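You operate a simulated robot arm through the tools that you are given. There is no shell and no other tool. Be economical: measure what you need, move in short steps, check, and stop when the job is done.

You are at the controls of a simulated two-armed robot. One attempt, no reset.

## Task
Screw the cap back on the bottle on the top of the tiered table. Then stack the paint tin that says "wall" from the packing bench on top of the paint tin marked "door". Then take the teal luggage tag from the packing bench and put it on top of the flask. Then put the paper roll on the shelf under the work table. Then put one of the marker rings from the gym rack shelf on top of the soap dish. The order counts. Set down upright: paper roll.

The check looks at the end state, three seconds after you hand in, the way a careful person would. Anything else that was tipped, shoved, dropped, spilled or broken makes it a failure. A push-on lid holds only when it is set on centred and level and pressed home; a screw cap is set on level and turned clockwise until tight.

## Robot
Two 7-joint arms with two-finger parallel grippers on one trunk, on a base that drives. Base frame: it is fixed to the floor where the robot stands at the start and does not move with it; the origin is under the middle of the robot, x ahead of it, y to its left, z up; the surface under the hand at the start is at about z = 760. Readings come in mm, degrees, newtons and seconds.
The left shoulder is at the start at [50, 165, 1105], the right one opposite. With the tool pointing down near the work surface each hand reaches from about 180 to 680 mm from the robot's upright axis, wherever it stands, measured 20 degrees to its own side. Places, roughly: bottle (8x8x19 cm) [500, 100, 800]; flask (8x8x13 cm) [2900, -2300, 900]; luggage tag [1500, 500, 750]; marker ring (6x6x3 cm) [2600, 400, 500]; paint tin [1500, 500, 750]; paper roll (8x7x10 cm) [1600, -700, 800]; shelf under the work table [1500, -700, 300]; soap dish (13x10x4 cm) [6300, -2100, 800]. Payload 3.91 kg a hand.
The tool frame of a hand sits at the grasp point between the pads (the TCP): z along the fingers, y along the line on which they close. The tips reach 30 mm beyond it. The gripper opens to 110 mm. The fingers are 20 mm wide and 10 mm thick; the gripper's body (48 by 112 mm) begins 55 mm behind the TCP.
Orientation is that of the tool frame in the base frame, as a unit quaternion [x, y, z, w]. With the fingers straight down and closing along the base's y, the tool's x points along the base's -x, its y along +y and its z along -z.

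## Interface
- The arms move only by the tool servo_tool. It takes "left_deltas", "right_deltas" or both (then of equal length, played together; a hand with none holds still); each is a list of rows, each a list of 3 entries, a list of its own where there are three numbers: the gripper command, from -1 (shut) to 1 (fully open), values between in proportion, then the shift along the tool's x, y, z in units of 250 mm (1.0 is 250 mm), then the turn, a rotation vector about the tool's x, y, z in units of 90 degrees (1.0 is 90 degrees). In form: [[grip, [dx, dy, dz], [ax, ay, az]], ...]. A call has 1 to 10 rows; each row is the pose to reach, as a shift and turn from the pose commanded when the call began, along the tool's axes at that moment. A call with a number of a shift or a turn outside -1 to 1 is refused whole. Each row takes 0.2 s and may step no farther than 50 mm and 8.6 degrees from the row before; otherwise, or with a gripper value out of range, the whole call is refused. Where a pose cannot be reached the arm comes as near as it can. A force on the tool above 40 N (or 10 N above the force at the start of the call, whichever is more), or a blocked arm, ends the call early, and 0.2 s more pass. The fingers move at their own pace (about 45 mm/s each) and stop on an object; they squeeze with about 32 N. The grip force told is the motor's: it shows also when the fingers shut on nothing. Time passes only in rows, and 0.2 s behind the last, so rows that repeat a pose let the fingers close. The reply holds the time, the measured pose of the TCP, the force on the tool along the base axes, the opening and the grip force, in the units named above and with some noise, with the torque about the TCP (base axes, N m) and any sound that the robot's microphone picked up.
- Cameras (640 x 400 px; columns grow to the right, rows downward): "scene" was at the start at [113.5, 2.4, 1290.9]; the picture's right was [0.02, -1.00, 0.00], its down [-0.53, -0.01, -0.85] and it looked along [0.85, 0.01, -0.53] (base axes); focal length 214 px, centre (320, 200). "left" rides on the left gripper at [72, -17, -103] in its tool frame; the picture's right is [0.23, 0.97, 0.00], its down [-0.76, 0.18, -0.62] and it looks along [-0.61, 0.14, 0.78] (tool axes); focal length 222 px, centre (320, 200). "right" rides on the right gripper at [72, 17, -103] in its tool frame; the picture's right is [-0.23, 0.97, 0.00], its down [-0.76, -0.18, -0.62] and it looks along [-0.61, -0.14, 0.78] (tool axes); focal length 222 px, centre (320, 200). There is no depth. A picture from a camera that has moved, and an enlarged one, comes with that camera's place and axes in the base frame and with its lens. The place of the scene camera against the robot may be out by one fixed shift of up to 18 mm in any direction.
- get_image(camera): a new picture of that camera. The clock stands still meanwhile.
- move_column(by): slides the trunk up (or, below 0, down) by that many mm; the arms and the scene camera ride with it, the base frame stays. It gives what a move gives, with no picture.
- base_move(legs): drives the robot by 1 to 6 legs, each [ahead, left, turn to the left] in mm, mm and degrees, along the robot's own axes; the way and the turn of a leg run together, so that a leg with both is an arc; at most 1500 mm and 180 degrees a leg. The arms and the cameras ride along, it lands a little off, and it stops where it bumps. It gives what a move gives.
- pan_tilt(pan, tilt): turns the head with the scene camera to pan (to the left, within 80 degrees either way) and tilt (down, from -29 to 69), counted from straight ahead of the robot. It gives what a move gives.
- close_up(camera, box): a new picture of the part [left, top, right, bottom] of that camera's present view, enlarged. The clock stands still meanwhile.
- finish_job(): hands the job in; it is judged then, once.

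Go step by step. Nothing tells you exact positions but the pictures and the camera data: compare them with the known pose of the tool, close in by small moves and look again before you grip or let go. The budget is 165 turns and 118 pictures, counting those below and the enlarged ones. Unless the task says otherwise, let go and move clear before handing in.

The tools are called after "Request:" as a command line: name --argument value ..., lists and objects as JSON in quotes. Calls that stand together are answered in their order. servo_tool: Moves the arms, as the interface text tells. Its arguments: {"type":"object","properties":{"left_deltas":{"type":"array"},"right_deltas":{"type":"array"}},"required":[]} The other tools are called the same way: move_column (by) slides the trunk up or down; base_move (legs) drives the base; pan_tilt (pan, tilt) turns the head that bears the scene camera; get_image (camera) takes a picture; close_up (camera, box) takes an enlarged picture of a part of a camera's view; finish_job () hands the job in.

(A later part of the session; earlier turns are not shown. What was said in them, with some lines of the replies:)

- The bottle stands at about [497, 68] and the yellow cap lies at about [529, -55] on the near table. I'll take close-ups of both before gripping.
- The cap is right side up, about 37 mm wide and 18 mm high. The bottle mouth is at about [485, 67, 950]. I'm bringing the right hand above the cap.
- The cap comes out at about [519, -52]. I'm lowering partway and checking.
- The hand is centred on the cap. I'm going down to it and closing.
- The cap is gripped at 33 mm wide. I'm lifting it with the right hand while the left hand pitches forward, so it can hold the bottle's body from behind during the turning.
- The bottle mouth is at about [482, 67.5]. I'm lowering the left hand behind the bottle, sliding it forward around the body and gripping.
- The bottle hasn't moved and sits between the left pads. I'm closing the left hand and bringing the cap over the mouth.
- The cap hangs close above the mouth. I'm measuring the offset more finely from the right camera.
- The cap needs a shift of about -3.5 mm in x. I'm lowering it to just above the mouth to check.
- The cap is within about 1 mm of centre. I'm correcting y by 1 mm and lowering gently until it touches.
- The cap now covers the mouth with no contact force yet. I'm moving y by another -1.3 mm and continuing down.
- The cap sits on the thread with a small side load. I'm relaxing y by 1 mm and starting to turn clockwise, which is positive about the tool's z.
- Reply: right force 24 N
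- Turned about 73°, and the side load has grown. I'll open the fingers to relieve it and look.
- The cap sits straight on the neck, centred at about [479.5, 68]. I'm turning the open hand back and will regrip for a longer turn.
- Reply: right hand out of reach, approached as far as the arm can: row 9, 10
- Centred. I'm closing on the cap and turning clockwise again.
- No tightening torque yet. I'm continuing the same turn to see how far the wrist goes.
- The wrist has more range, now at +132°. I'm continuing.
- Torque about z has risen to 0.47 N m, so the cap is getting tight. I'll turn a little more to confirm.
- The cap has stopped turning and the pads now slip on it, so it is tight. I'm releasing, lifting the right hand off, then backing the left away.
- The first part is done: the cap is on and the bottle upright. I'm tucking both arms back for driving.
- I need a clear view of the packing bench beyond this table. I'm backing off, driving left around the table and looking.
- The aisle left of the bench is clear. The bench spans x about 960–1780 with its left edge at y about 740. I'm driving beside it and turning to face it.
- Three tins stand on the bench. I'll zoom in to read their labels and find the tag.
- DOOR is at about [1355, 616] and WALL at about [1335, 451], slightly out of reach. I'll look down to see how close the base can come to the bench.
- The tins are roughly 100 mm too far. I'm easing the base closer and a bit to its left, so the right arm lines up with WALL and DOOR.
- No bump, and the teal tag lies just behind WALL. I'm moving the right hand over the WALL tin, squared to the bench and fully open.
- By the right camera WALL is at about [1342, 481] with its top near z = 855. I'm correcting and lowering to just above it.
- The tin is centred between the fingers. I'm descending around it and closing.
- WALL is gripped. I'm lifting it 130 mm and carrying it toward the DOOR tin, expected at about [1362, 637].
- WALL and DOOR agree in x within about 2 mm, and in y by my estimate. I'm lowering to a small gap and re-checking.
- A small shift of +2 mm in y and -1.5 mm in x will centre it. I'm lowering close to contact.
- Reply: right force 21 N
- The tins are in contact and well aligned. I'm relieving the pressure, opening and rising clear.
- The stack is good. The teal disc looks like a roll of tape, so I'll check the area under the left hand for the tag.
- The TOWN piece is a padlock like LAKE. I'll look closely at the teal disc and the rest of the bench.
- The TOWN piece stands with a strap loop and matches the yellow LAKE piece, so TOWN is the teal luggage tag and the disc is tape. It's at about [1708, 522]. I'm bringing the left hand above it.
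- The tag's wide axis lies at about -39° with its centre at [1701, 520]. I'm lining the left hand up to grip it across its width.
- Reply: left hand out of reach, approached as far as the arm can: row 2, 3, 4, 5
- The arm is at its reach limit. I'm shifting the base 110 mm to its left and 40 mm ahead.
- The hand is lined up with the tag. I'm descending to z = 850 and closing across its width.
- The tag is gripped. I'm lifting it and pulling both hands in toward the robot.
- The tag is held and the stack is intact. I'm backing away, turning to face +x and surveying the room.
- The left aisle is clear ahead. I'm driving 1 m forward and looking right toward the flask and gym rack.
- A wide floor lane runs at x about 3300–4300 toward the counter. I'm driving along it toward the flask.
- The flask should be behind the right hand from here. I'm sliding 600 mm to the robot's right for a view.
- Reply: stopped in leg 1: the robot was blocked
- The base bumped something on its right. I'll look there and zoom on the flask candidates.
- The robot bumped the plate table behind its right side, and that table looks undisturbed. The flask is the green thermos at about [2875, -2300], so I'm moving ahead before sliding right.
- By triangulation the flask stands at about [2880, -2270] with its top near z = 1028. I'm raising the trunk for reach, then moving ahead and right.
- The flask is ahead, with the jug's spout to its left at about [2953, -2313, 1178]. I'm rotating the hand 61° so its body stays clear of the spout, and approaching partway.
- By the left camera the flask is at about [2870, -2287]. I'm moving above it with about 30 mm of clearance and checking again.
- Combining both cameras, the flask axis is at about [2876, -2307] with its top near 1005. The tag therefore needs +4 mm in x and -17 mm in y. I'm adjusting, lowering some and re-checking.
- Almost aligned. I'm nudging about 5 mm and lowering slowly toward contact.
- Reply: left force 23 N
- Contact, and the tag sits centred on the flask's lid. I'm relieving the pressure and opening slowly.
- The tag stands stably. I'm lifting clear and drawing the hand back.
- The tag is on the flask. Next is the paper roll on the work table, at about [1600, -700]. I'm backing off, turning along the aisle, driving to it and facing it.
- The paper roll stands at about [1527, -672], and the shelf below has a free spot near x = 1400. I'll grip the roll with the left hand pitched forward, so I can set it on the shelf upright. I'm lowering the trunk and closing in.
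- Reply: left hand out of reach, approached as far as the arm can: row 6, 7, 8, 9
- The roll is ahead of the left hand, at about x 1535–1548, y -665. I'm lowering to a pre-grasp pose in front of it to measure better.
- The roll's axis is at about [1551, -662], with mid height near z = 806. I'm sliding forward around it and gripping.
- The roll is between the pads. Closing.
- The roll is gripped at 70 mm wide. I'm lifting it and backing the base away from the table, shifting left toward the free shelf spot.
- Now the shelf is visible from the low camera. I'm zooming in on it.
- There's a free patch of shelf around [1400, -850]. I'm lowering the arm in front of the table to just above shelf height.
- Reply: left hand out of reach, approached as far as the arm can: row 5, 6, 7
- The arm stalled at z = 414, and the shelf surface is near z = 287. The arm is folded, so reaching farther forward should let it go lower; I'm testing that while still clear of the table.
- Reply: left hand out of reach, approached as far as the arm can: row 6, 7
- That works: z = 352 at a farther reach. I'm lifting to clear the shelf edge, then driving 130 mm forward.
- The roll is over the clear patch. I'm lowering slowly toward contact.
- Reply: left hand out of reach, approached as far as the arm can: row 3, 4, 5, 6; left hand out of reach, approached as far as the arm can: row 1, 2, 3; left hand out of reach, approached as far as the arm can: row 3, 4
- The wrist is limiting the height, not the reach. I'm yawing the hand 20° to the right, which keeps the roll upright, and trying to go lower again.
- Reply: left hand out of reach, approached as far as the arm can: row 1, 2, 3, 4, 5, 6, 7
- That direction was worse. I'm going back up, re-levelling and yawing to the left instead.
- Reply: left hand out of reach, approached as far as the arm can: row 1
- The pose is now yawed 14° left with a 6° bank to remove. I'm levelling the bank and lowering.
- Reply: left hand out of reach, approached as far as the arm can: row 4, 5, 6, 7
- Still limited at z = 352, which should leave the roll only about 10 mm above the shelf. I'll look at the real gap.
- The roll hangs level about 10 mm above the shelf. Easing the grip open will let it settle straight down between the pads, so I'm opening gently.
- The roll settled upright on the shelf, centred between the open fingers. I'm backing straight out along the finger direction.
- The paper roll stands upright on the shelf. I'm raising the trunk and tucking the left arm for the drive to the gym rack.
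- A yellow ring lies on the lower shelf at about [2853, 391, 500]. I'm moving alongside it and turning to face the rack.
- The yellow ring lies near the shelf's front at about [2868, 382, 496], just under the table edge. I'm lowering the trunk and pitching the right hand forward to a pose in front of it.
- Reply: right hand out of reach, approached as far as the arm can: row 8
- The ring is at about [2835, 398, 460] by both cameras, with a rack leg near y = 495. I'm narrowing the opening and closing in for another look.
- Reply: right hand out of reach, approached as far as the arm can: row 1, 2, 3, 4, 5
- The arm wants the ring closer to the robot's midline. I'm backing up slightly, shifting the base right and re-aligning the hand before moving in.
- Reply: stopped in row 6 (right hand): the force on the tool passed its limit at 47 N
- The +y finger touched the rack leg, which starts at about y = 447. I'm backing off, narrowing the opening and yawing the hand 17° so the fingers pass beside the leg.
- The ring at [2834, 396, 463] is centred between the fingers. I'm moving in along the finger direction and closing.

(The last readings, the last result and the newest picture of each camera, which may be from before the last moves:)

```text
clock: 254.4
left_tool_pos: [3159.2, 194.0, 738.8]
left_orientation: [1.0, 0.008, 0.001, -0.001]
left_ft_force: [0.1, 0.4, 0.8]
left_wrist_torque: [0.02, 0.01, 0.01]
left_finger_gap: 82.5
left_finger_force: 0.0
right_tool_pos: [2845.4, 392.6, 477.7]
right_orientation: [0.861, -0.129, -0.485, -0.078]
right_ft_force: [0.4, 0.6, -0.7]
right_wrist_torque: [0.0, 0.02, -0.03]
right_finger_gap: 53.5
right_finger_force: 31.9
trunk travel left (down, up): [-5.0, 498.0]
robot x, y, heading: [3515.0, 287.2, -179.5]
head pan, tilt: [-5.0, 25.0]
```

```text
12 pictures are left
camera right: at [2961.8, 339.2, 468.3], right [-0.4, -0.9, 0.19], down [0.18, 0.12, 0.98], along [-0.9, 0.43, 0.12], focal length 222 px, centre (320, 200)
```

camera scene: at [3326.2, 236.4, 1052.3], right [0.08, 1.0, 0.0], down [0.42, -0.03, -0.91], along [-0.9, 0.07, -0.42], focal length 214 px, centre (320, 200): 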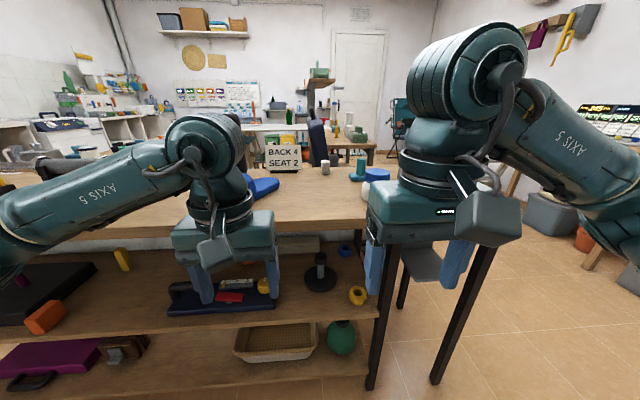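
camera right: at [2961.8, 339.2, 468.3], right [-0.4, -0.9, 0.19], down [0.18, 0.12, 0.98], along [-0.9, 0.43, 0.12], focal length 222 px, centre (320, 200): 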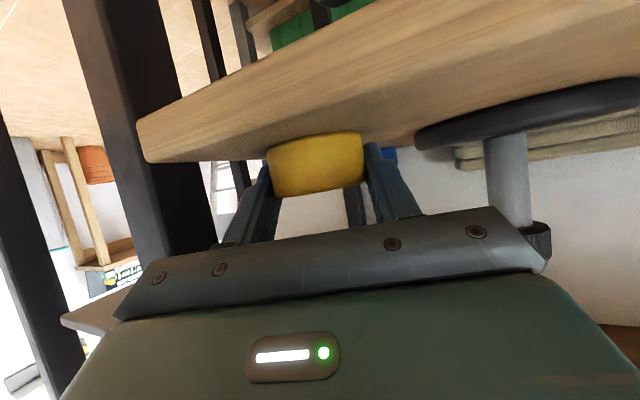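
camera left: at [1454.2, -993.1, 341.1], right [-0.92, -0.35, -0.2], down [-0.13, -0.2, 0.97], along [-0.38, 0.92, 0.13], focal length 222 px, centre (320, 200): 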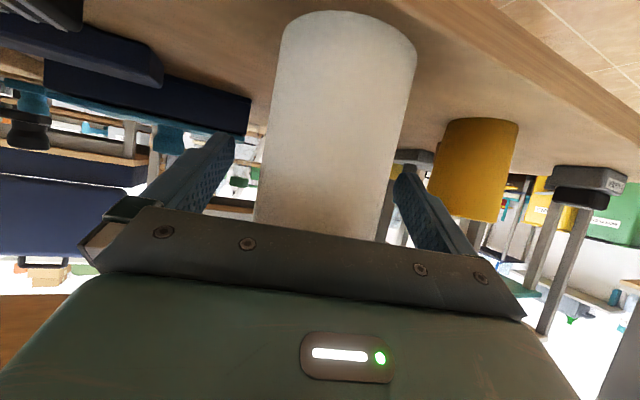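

The ring is gripped. I'm lifting it 40 mm and backing the base out.

Request:
servo_tool --right_deltas '[[-1, [-0.05, 0, -0.03], [0, 0, 0]], [-1, [-0.1, 0, -0.06], [0, 0, 0]], [-1, [-0.137, 0, -0.083], [0, 0, 0]], [-1, [-0.137, 0, -0.083], [0, 0, 0]]]'

Request:
base_move --legs '[[-300, 0, 0]]'

Request:
move_column --by 320

Request:
get_image --camera "right"

```text
clock: 255.4
left_tool_pos: [3158.7, 194.0, 737.1]
left_orientation: [1.0, 0.008, 0.001, 0.0]
left_ft_force: [-0.2, 0.0, 0.6]
left_wrist_torque: [0.0, 0.0, 0.03]
left_finger_gap: 82.6
left_finger_force: 0.2
right_tool_pos: [2845.6, 392.1, 517.4]
right_orientation: [0.861, -0.129, -0.486, -0.079]
right_ft_force: [-0.2, -0.3, -1.0]
right_wrist_torque: [0.0, -0.05, -0.01]
right_finger_gap: 53.6
right_finger_force: 31.7
trunk travel left (down, up): [-5.0, 498.0]
robot x, y, heading: [3512.4, 283.9, -179.4]
head pan, tilt: [-5.0, 25.0]
```

```text
clock: 257.4
left_tool_pos: [3457.1, 197.0, 737.3]
left_orientation: [1.0, 0.007, 0.001, 0.001]
left_ft_force: [-0.2, 0.3, -0.4]
left_wrist_torque: [-0.02, 0.01, 0.01]
left_finger_gap: 82.4
left_finger_force: 0.0
right_tool_pos: [3143.9, 395.9, 517.6]
right_orientation: [0.861, -0.13, -0.485, -0.078]
right_ft_force: [-0.4, -0.3, -0.8]
right_wrist_torque: [-0.01, 0.02, 0.02]
right_finger_gap: 53.1
right_finger_force: 32.3
trunk travel left (down, up): [-5.0, 498.0]
robot x, y, heading: [3813.4, 288.8, -179.4]
head pan, tilt: [-5.0, 25.0]
```

```text
clock: 260.6
left_tool_pos: [3457.5, 196.4, 1057.6]
left_orientation: [1.0, 0.008, 0.0, 0.0]
left_ft_force: [-1.0, 0.7, -0.1]
left_wrist_torque: [-0.03, 0.02, 0.01]
left_finger_gap: 82.3
left_finger_force: 0.0
right_tool_pos: [3144.9, 395.3, 836.7]
right_orientation: [0.861, -0.13, -0.485, -0.079]
right_ft_force: [1.0, 0.5, -0.4]
right_wrist_torque: [-0.02, 0.0, 0.0]
right_finger_gap: 53.7
right_finger_force: 32.4
trunk travel left (down, up): [-325.0, 178.0]
robot x, y, heading: [3813.9, 286.9, -179.6]
head pan, tilt: [-5.0, 25.0]
```

```text
11 pictures are left
camera right: at [3260.9, 342.2, 828.0], right [-0.4, -0.9, 0.19], down [0.18, 0.12, 0.98], along [-0.9, 0.43, 0.12], focal length 222 px, centre (320, 200)
```

right: 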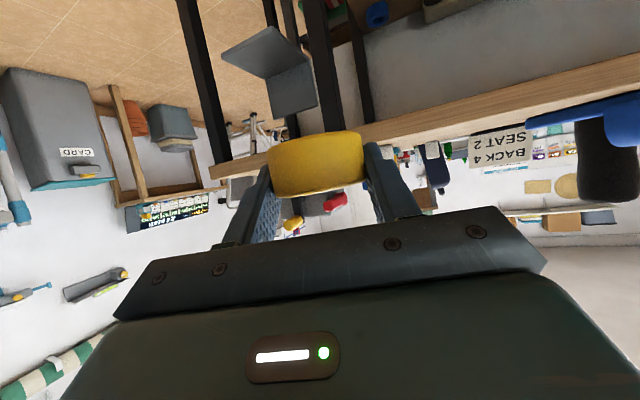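

The ring is held. I'm tucking the right arm and driving down the lane, then facing +x to look toward the soap dish.

Request:
servo_tool --right_deltas '[[-1, [0, -0.02, -0.15], [0, 0, 0]], [-1, [0, -0.04, -0.31], [0, 0, 0]], [-1, [0, -0.06, -0.47], [0, 0, 0]], [-1, [0, -0.08, -0.63], [0, 0, 0]], [-1, [0, -0.1, -0.79], [0, 0, 0]], [-1, [0, -0.127, -0.93], [0, 0, 0]]]'

Request:
base_move --legs '[[-150, 0, 0], [0, 0, 90], [1450, 0, 0], [0, 0, 89]]'

Request:
pan_tilt --pan 0 --tilt 20

Request:
get_image --camera "scene"

```text
clock: 262.0
left_tool_pos: [3458.0, 197.9, 1058.2]
left_orientation: [1.0, 0.008, 0.001, 0.001]
left_ft_force: [0.4, -0.7, -0.5]
left_wrist_torque: [0.01, 0.0, 0.0]
left_finger_gap: 82.8
left_finger_force: 0.0
right_tool_pos: [3346.5, 365.6, 958.0]
right_orientation: [0.861, -0.129, -0.486, -0.078]
right_ft_force: [0.0, -0.3, -1.0]
right_wrist_torque: [0.0, -0.02, -0.01]
right_finger_gap: 53.4
right_finger_force: 32.5
trunk travel left (down, up): [-325.0, 178.0]
robot x, y, heading: [3811.8, 283.3, -179.6]
head pan, tilt: [-5.0, 25.0]
```

```text
clock: 277.8
left_tool_pos: [4330.3, -1082.1, 1058.7]
left_orientation: [-0.004, 1.0, 0.001, -0.002]
left_ft_force: [-0.3, 0.2, 0.1]
left_wrist_torque: [0.01, -0.02, -0.03]
left_finger_gap: 82.4
left_finger_force: 0.1
right_tool_pos: [4442.6, -1250.3, 958.2]
right_orientation: [0.132, 0.861, -0.079, 0.485]
right_ft_force: [0.3, -0.1, -0.2]
right_wrist_torque: [0.0, -0.04, 0.01]
right_finger_gap: 53.3
right_finger_force: 32.3
trunk travel left (down, up): [-325.0, 178.0]
robot x, y, heading: [3977.6, -1169.1, 0.5]
head pan, tilt: [-5.0, 25.0]
```

```text
clock: 278.5
left_tool_pos: [4331.3, -1083.2, 1057.8]
left_orientation: [-0.005, 1.0, 0.001, -0.001]
left_ft_force: [0.5, 0.0, 0.5]
left_wrist_torque: [0.0, -0.01, -0.07]
left_finger_gap: 82.2
left_finger_force: 0.1
right_tool_pos: [4443.3, -1249.8, 958.9]
right_orientation: [0.132, 0.861, -0.079, 0.486]
right_ft_force: [-0.5, 0.5, -0.1]
right_wrist_torque: [0.03, 0.01, -0.02]
right_finger_gap: 53.2
right_finger_force: 31.9
trunk travel left (down, up): [-325.0, 178.0]
robot x, y, heading: [3977.9, -1172.2, 0.1]
head pan, tilt: [0.0, 20.0]
```

```text
10 pictures are left
camera scene: at [4093.9, -1167.7, 1310.4], right [0.0, -1.0, 0.0], down [-0.34, 0.0, -0.94], along [0.94, 0.0, -0.34], focal length 214 px, centre (320, 200)
```

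scene: 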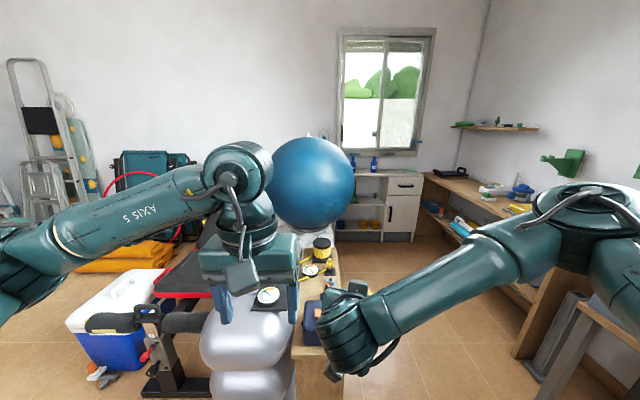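

The soap dish should be on the white cabinet under the window. I'm zooming in there.

Request:
close_up --camera "scene" --box '[330, 140, 450, 250]'

```text
3.64 times, centred on (390, 195) of scene
camera zoom: at [4093.9, -1167.7, 1310.4], right [0.0, -1.0, 0.0], down [-0.34, 0.0, -0.94], along [0.94, 0.0, -0.34], focal length 780 px, centre (66, 218)
```

zoom: 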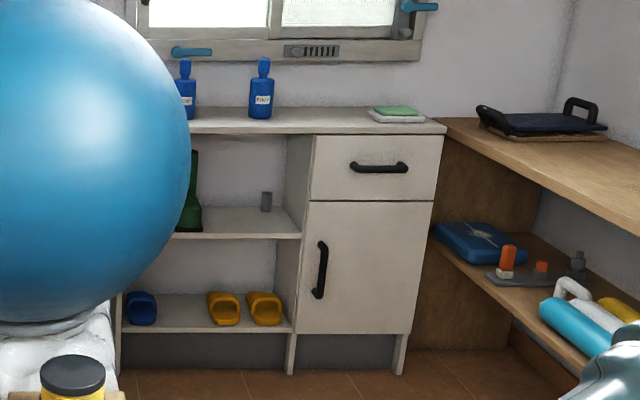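

The soap dish is the white dish with a green top, at about [6365, -2145] on the cabinet. I'm driving down the free corridor at y about -1780 and stopping short, angled toward it.

Request:
base_move --legs '[[0, -610, 0], [1300, 0, 0], [420, -60, 0], [0, 0, -16]]'

Request:
pan_tilt --pan -8 --tilt 40

Request:
get_image --camera "scene"

```text
clock: 293.5
left_tool_pos: [6048.4, -1855.0, 1056.9]
left_orientation: [0.136, 0.991, 0.0, -0.001]
left_ft_force: [-0.1, -0.6, 0.8]
left_wrist_torque: [0.01, -0.05, 0.01]
left_finger_gap: 82.6
left_finger_force: 0.1
right_tool_pos: [6108.5, -2047.9, 958.7]
right_orientation: [0.252, 0.834, -0.147, 0.469]
right_ft_force: [0.1, 0.8, -0.6]
right_wrist_torque: [-0.03, 0.02, 0.01]
right_finger_gap: 53.3
right_finger_force: 32.1
trunk travel left (down, up): [-325.0, 178.0]
robot x, y, heading: [5683.4, -1839.7, -16.2]
head pan, tilt: [0.0, 20.0]
```

```text
clock: 294.3
left_tool_pos: [6048.4, -1854.7, 1057.2]
left_orientation: [0.137, 0.991, 0.0, -0.001]
left_ft_force: [-0.6, -0.6, 1.1]
left_wrist_torque: [-0.01, 0.0, 0.0]
left_finger_gap: 82.4
left_finger_force: 0.0
right_tool_pos: [6109.0, -2047.4, 958.9]
right_orientation: [0.251, 0.834, -0.147, 0.469]
right_ft_force: [-0.6, 0.4, -0.2]
right_wrist_torque: [0.0, -0.01, 0.01]
right_finger_gap: 53.3
right_finger_force: 32.0
trunk travel left (down, up): [-325.0, 178.0]
robot x, y, heading: [5684.0, -1834.6, -16.0]
head pan, tilt: [-8.0, 40.0]
```

```text
8 pictures are left
camera scene: at [5784.3, -1881.7, 1279.1], right [-0.41, -0.91, 0.0], down [-0.59, 0.26, -0.77], along [0.7, -0.31, -0.64], focal length 214 px, centre (320, 200)
```

scene: 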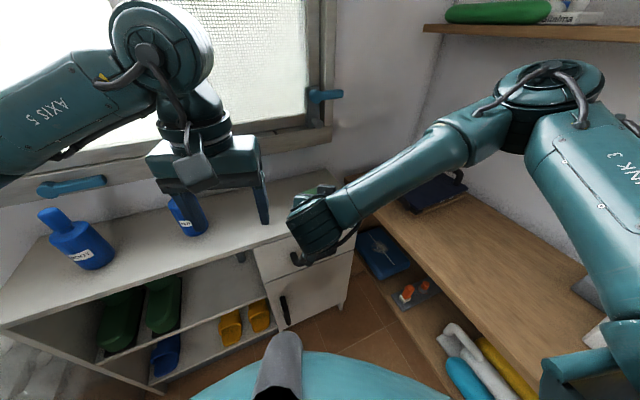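

Request:
get_image --camera "right"

```text
7 pictures are left
camera right: at [6014.2, -1963.3, 949.3], right [0.64, 0.74, 0.19], down [-0.21, -0.06, 0.98], along [0.74, -0.67, 0.12], focal length 222 px, centre (320, 200)
```

right: 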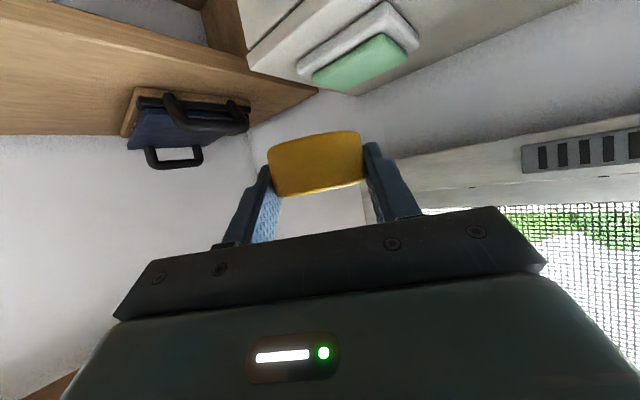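

The dish is visible ahead, with its top centre along the line through about [6338, -2124]. I'm moving the base 115 mm ahead and bringing the ring to a hover over it.

Request:
base_move --legs '[[115, 0, 0]]'

Request:
servo_tool --right_deltas '[[-1, [-0.05, 0.03, 0.1], [0, 0, 0]], [-1, [-0.06, 0.06, 0.22], [0, 0, 0]], [-1, [-0.04, 0.09, 0.33], [0, 0, 0]], [-1, [0.0, 0.11, 0.43], [0, 0, 0]], [-1, [0.02, 0.119, 0.48], [0, 0, 0]], [-1, [0.02, 0.119, 0.48], [0, 0, 0]]]'

Request:
get_image --camera "right"

```text
clock: 295.5
left_tool_pos: [6158.2, -1886.8, 1056.7]
left_orientation: [0.136, 0.991, 0.0, -0.002]
left_ft_force: [0.2, -0.4, 0.3]
left_wrist_torque: [0.01, -0.01, 0.0]
left_finger_gap: 82.6
left_finger_force: 0.1
right_tool_pos: [6219.6, -2080.8, 958.5]
right_orientation: [0.252, 0.834, -0.147, 0.469]
right_ft_force: [0.4, -0.7, 0.0]
right_wrist_torque: [0.0, 0.01, -0.02]
right_finger_gap: 53.4
right_finger_force: 32.4
trunk travel left (down, up): [-325.0, 178.0]
robot x, y, heading: [5796.4, -1872.9, -15.9]
head pan, tilt: [-8.0, 40.0]
```

```text
clock: 296.9
left_tool_pos: [6158.2, -1887.4, 1058.5]
left_orientation: [0.136, 0.991, 0.0, -0.001]
left_ft_force: [0.8, 0.1, -0.6]
left_wrist_torque: [0.0, 0.0, -0.03]
left_finger_gap: 82.6
left_finger_force: 0.2
right_tool_pos: [6318.0, -2112.0, 892.1]
right_orientation: [0.252, 0.834, -0.148, 0.469]
right_ft_force: [-0.4, -0.6, -0.4]
right_wrist_torque: [-0.01, 0.02, -0.03]
right_finger_gap: 53.6
right_finger_force: 32.4
trunk travel left (down, up): [-325.0, 178.0]
robot x, y, heading: [5792.1, -1872.4, -16.2]
head pan, tilt: [-8.0, 40.0]
```

```text
6 pictures are left
camera right: at [6223.7, -2026.6, 882.5], right [0.64, 0.74, 0.19], down [-0.21, -0.06, 0.98], along [0.74, -0.67, 0.12], focal length 222 px, centre (320, 200)
```

right: 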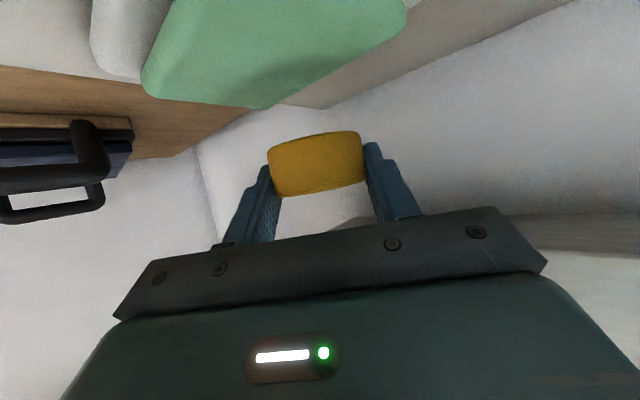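

From two views, the dish's top is at z about 828, centred near [6291, -2103]. I'm shifting the ring back over it and lowering to just above.

Request:
servo_tool --right_deltas '[[-1, [0.042, -0.016, -0.069], [0, 0, 0]], [-1, [0.083, -0.031, -0.137], [0, 0, 0]], [-1, [0.125, -0.031, -0.112], [0, 0, 0]], [-1, [0.155, -0.031, -0.094], [0, 0, 0]], [-1, [0.155, -0.031, -0.094], [0, 0, 0]]]'

Request:
get_image --camera "scene"

Request:
get_image --camera "right"

```text
clock: 298.1
left_tool_pos: [6158.3, -1887.3, 1057.0]
left_orientation: [0.136, 0.991, 0.001, -0.001]
left_ft_force: [-0.3, -0.4, -0.2]
left_wrist_torque: [0.02, 0.02, -0.01]
left_finger_gap: 82.3
left_finger_force: 0.1
right_tool_pos: [6279.3, -2096.9, 871.0]
right_orientation: [0.251, 0.834, -0.147, 0.47]
right_ft_force: [-0.4, -0.5, -0.7]
right_wrist_torque: [-0.03, 0.01, 0.01]
right_finger_gap: 53.3
right_finger_force: 31.8
trunk travel left (down, up): [-325.0, 178.0]
robot x, y, heading: [5791.6, -1871.6, -15.9]
head pan, tilt: [-8.0, 40.0]
```

```text
5 pictures are left
camera scene: at [5894.4, -1913.3, 1279.0], right [-0.41, -0.91, 0.0], down [-0.59, 0.26, -0.77], along [0.7, -0.31, -0.64], focal length 214 px, centre (320, 200)
```

scene: 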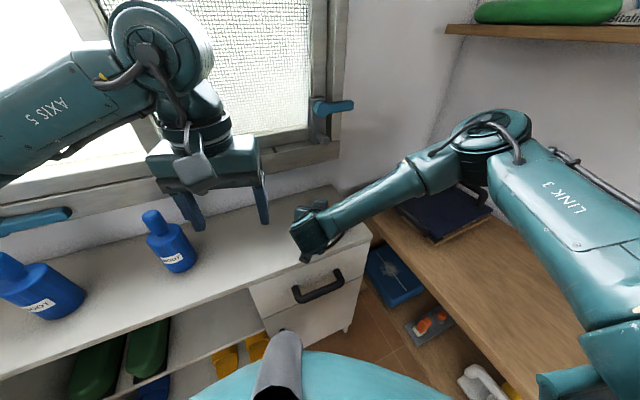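

```text
4 pictures are left
camera right: at [6185.9, -2010.6, 861.6], right [0.64, 0.74, 0.19], down [-0.21, -0.06, 0.98], along [0.74, -0.67, 0.12], focal length 222 px, centre (320, 200)
```

right: 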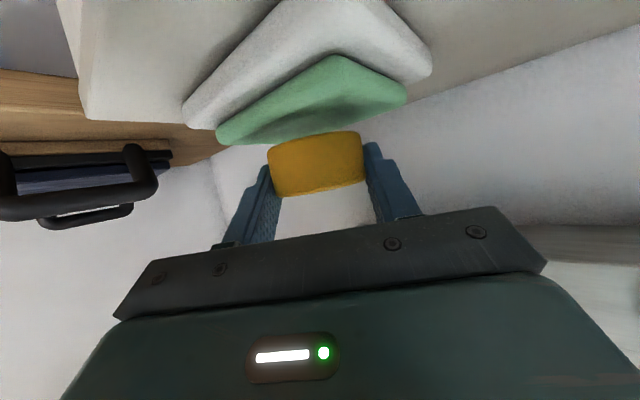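

The ring hovers over the middle of the dish's green top, within a few mm. I'm lowering slowly to contact.

Request:
servo_tool --right_deltas '[[-1, [0.022, 0.009, -0.005], [0, 0, 0]], [-1, [0.035, 0.009, 0.004], [0, 0, 0]], [-1, [0.044, 0.009, 0.009], [0, 0, 0]], [-1, [0.05, 0.009, 0.013], [0, 0, 0]], [-1, [0.057, 0.009, 0.017], [0, 0, 0]], [-1, [0.063, 0.009, 0.021], [0, 0, 0]]]'

```text
clock: 299.5
left_tool_pos: [6156.6, -1886.1, 1058.6]
left_orientation: [0.137, 0.991, 0.0, 0.002]
left_ft_force: [-0.5, -0.2, -0.6]
left_wrist_torque: [-0.02, 0.01, -0.02]
left_finger_gap: 82.7
left_finger_force: 0.0
right_tool_pos: [6277.9, -2091.4, 860.6]
right_orientation: [0.252, 0.831, -0.147, 0.474]
right_ft_force: [-7.5, -1.4, 27.3]
right_wrist_torque: [0.44, 0.24, 0.08]
right_finger_gap: 53.4
right_finger_force: 31.8
trunk travel left (down, up): [-325.0, 178.0]
robot x, y, heading: [5793.7, -1872.4, -15.9]
head pan, tilt: [-8.0, 40.0]
```

Contact is made. I'm relieving the pressure, then checking before release.

Request:
servo_tool --right_deltas '[[-1, [-0.015, 0, -0.009], [0, 0, 0]], [-1, [-0.015, 0, -0.009], [0, 0, 0]]]'

Request:
get_image --camera "right"

```text
clock: 300.1
left_tool_pos: [6158.3, -1886.8, 1058.3]
left_orientation: [0.136, 0.991, 0.0, -0.001]
left_ft_force: [0.0, -0.6, 0.0]
left_wrist_torque: [0.01, 0.04, -0.01]
left_finger_gap: 82.4
left_finger_force: 0.0
right_tool_pos: [6279.8, -2091.1, 859.6]
right_orientation: [0.252, 0.833, -0.147, 0.47]
right_ft_force: [5.3, 0.1, 14.7]
right_wrist_torque: [0.13, -0.48, -0.07]
right_finger_gap: 53.3
right_finger_force: 31.9
trunk travel left (down, up): [-325.0, 178.0]
robot x, y, heading: [5794.1, -1870.4, -16.0]
head pan, tilt: [-8.0, 40.0]
```

```text
3 pictures are left
camera right: at [6184.2, -2006.9, 850.3], right [0.64, 0.74, 0.19], down [-0.21, -0.06, 0.98], along [0.74, -0.66, 0.12], focal length 222 px, centre (320, 200)
```

right: 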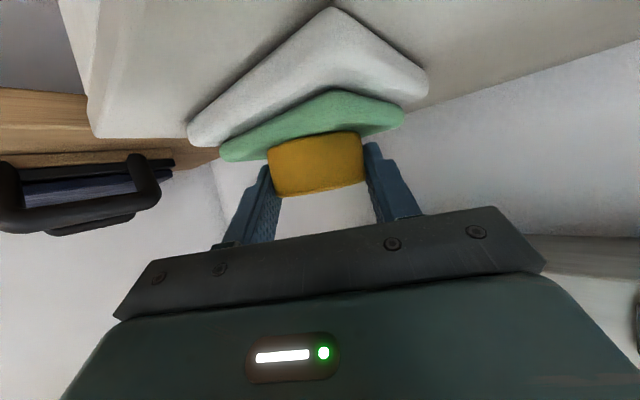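

The ring sits on the dish's green top. I'm relieving slightly more, opening and lifting away.

Request:
servo_tool --right_deltas '[[-1, [-0.007, 0, -0.004], [0, 0, 0]], [-0.02, [-0.007, 0, -0.004], [0, 0, 0]], [0.1, [-0.007, 0, -0.004], [0, 0, 0]], [0.3, [-0.007, 0, -0.004], [0, 0, 0]], [0.5, [-0.007, 0, -0.004], [0, 0, 0]], [0.5, [-0.007, 0, -0.004], [0, 0, 0]], [0.5, [-0.1, 0, -0.06], [0, 0, 0]], [0.5, [-0.24, 0, -0.14], [0, 0, 0]], [0.5, [-0.36, 0, -0.22], [0, 0, 0]]]'

Request:
get_image --camera "right"

```text
clock: 302.1
left_tool_pos: [6158.5, -1886.0, 1058.3]
left_orientation: [0.136, 0.991, 0.0, -0.002]
left_ft_force: [0.3, -0.2, -0.1]
left_wrist_torque: [0.0, 0.03, 0.02]
left_finger_gap: 82.4
left_finger_force: 0.1
right_tool_pos: [6278.9, -2093.1, 965.7]
right_orientation: [0.252, 0.834, -0.147, 0.469]
right_ft_force: [-0.6, 0.1, 0.3]
right_wrist_torque: [-0.02, -0.01, 0.01]
right_finger_gap: 82.5
right_finger_force: 0.0
trunk travel left (down, up): [-325.0, 178.0]
robot x, y, heading: [5791.7, -1868.3, -16.2]
head pan, tilt: [-8.0, 40.0]
```

```text
2 pictures are left
camera right: at [6184.4, -2007.5, 956.5], right [0.64, 0.74, 0.19], down [-0.21, -0.06, 0.98], along [0.74, -0.67, 0.12], focal length 222 px, centre (320, 200)
```

right: 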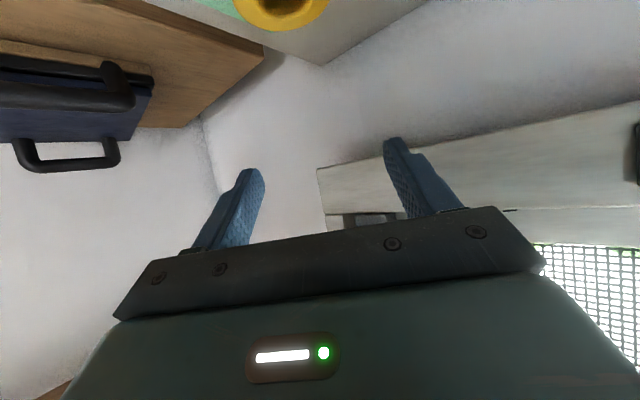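

The ring stayed on the dish. I'm backing the base away and taking a last look.

Request:
base_move --legs '[[-220, 0, 0]]'

Request:
get_image --camera "right"

```text
clock: 303.8
left_tool_pos: [5945.8, -1825.4, 1058.7]
left_orientation: [0.136, 0.991, -0.001, -0.001]
left_ft_force: [0.2, 1.2, -0.3]
left_wrist_torque: [-0.01, -0.02, 0.0]
left_finger_gap: 82.5
left_finger_force: 0.0
right_tool_pos: [6065.9, -2030.9, 965.1]
right_orientation: [0.252, 0.833, -0.147, 0.469]
right_ft_force: [-1.1, -0.4, 0.6]
right_wrist_torque: [0.02, 0.0, -0.04]
right_finger_gap: 82.7
right_finger_force: 0.0
trunk travel left (down, up): [-325.0, 178.0]
robot x, y, heading: [5580.9, -1808.6, -15.9]
head pan, tilt: [-8.0, 40.0]
```

```text
1 pictures are left
camera right: at [5972.4, -1946.3, 956.3], right [0.64, 0.74, 0.19], down [-0.21, -0.06, 0.98], along [0.74, -0.67, 0.12], focal length 222 px, centre (320, 200)
```

right: 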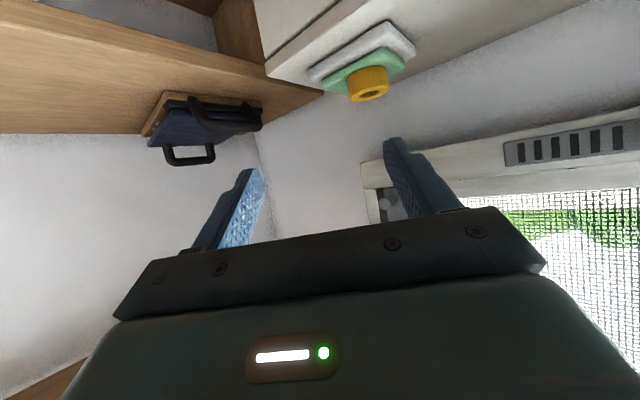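

The ring rests flat and centred on the soap dish, both hands are empty and clear, and all five parts were done in the order given. I'm handing in.

Request:
finish_job

```text
The job is handed in.
```

I did all five jobs in order and handed the work in:
- **Cap:** screwed onto the bottle until it stopped turning.
- **Paint tins:** "wall" stands on top of "door".
- **Luggage tag:** the teal one is on the flask. I took it to be the piece labelled TOWN, since it matches the yellow one labelled LAKE.
- **Paper roll:** upright on the shelf under the work table. The arm could not reach all the way down, so the roll dropped about 10–20 mm between the open fingers and landed upright.
- **Marker ring:** a yellow one is on the soap dish.

On the way, the base bumped the table with the weight plates, and one finger touched a leg of the gym rack. I saw nothing moved or tipped by either.
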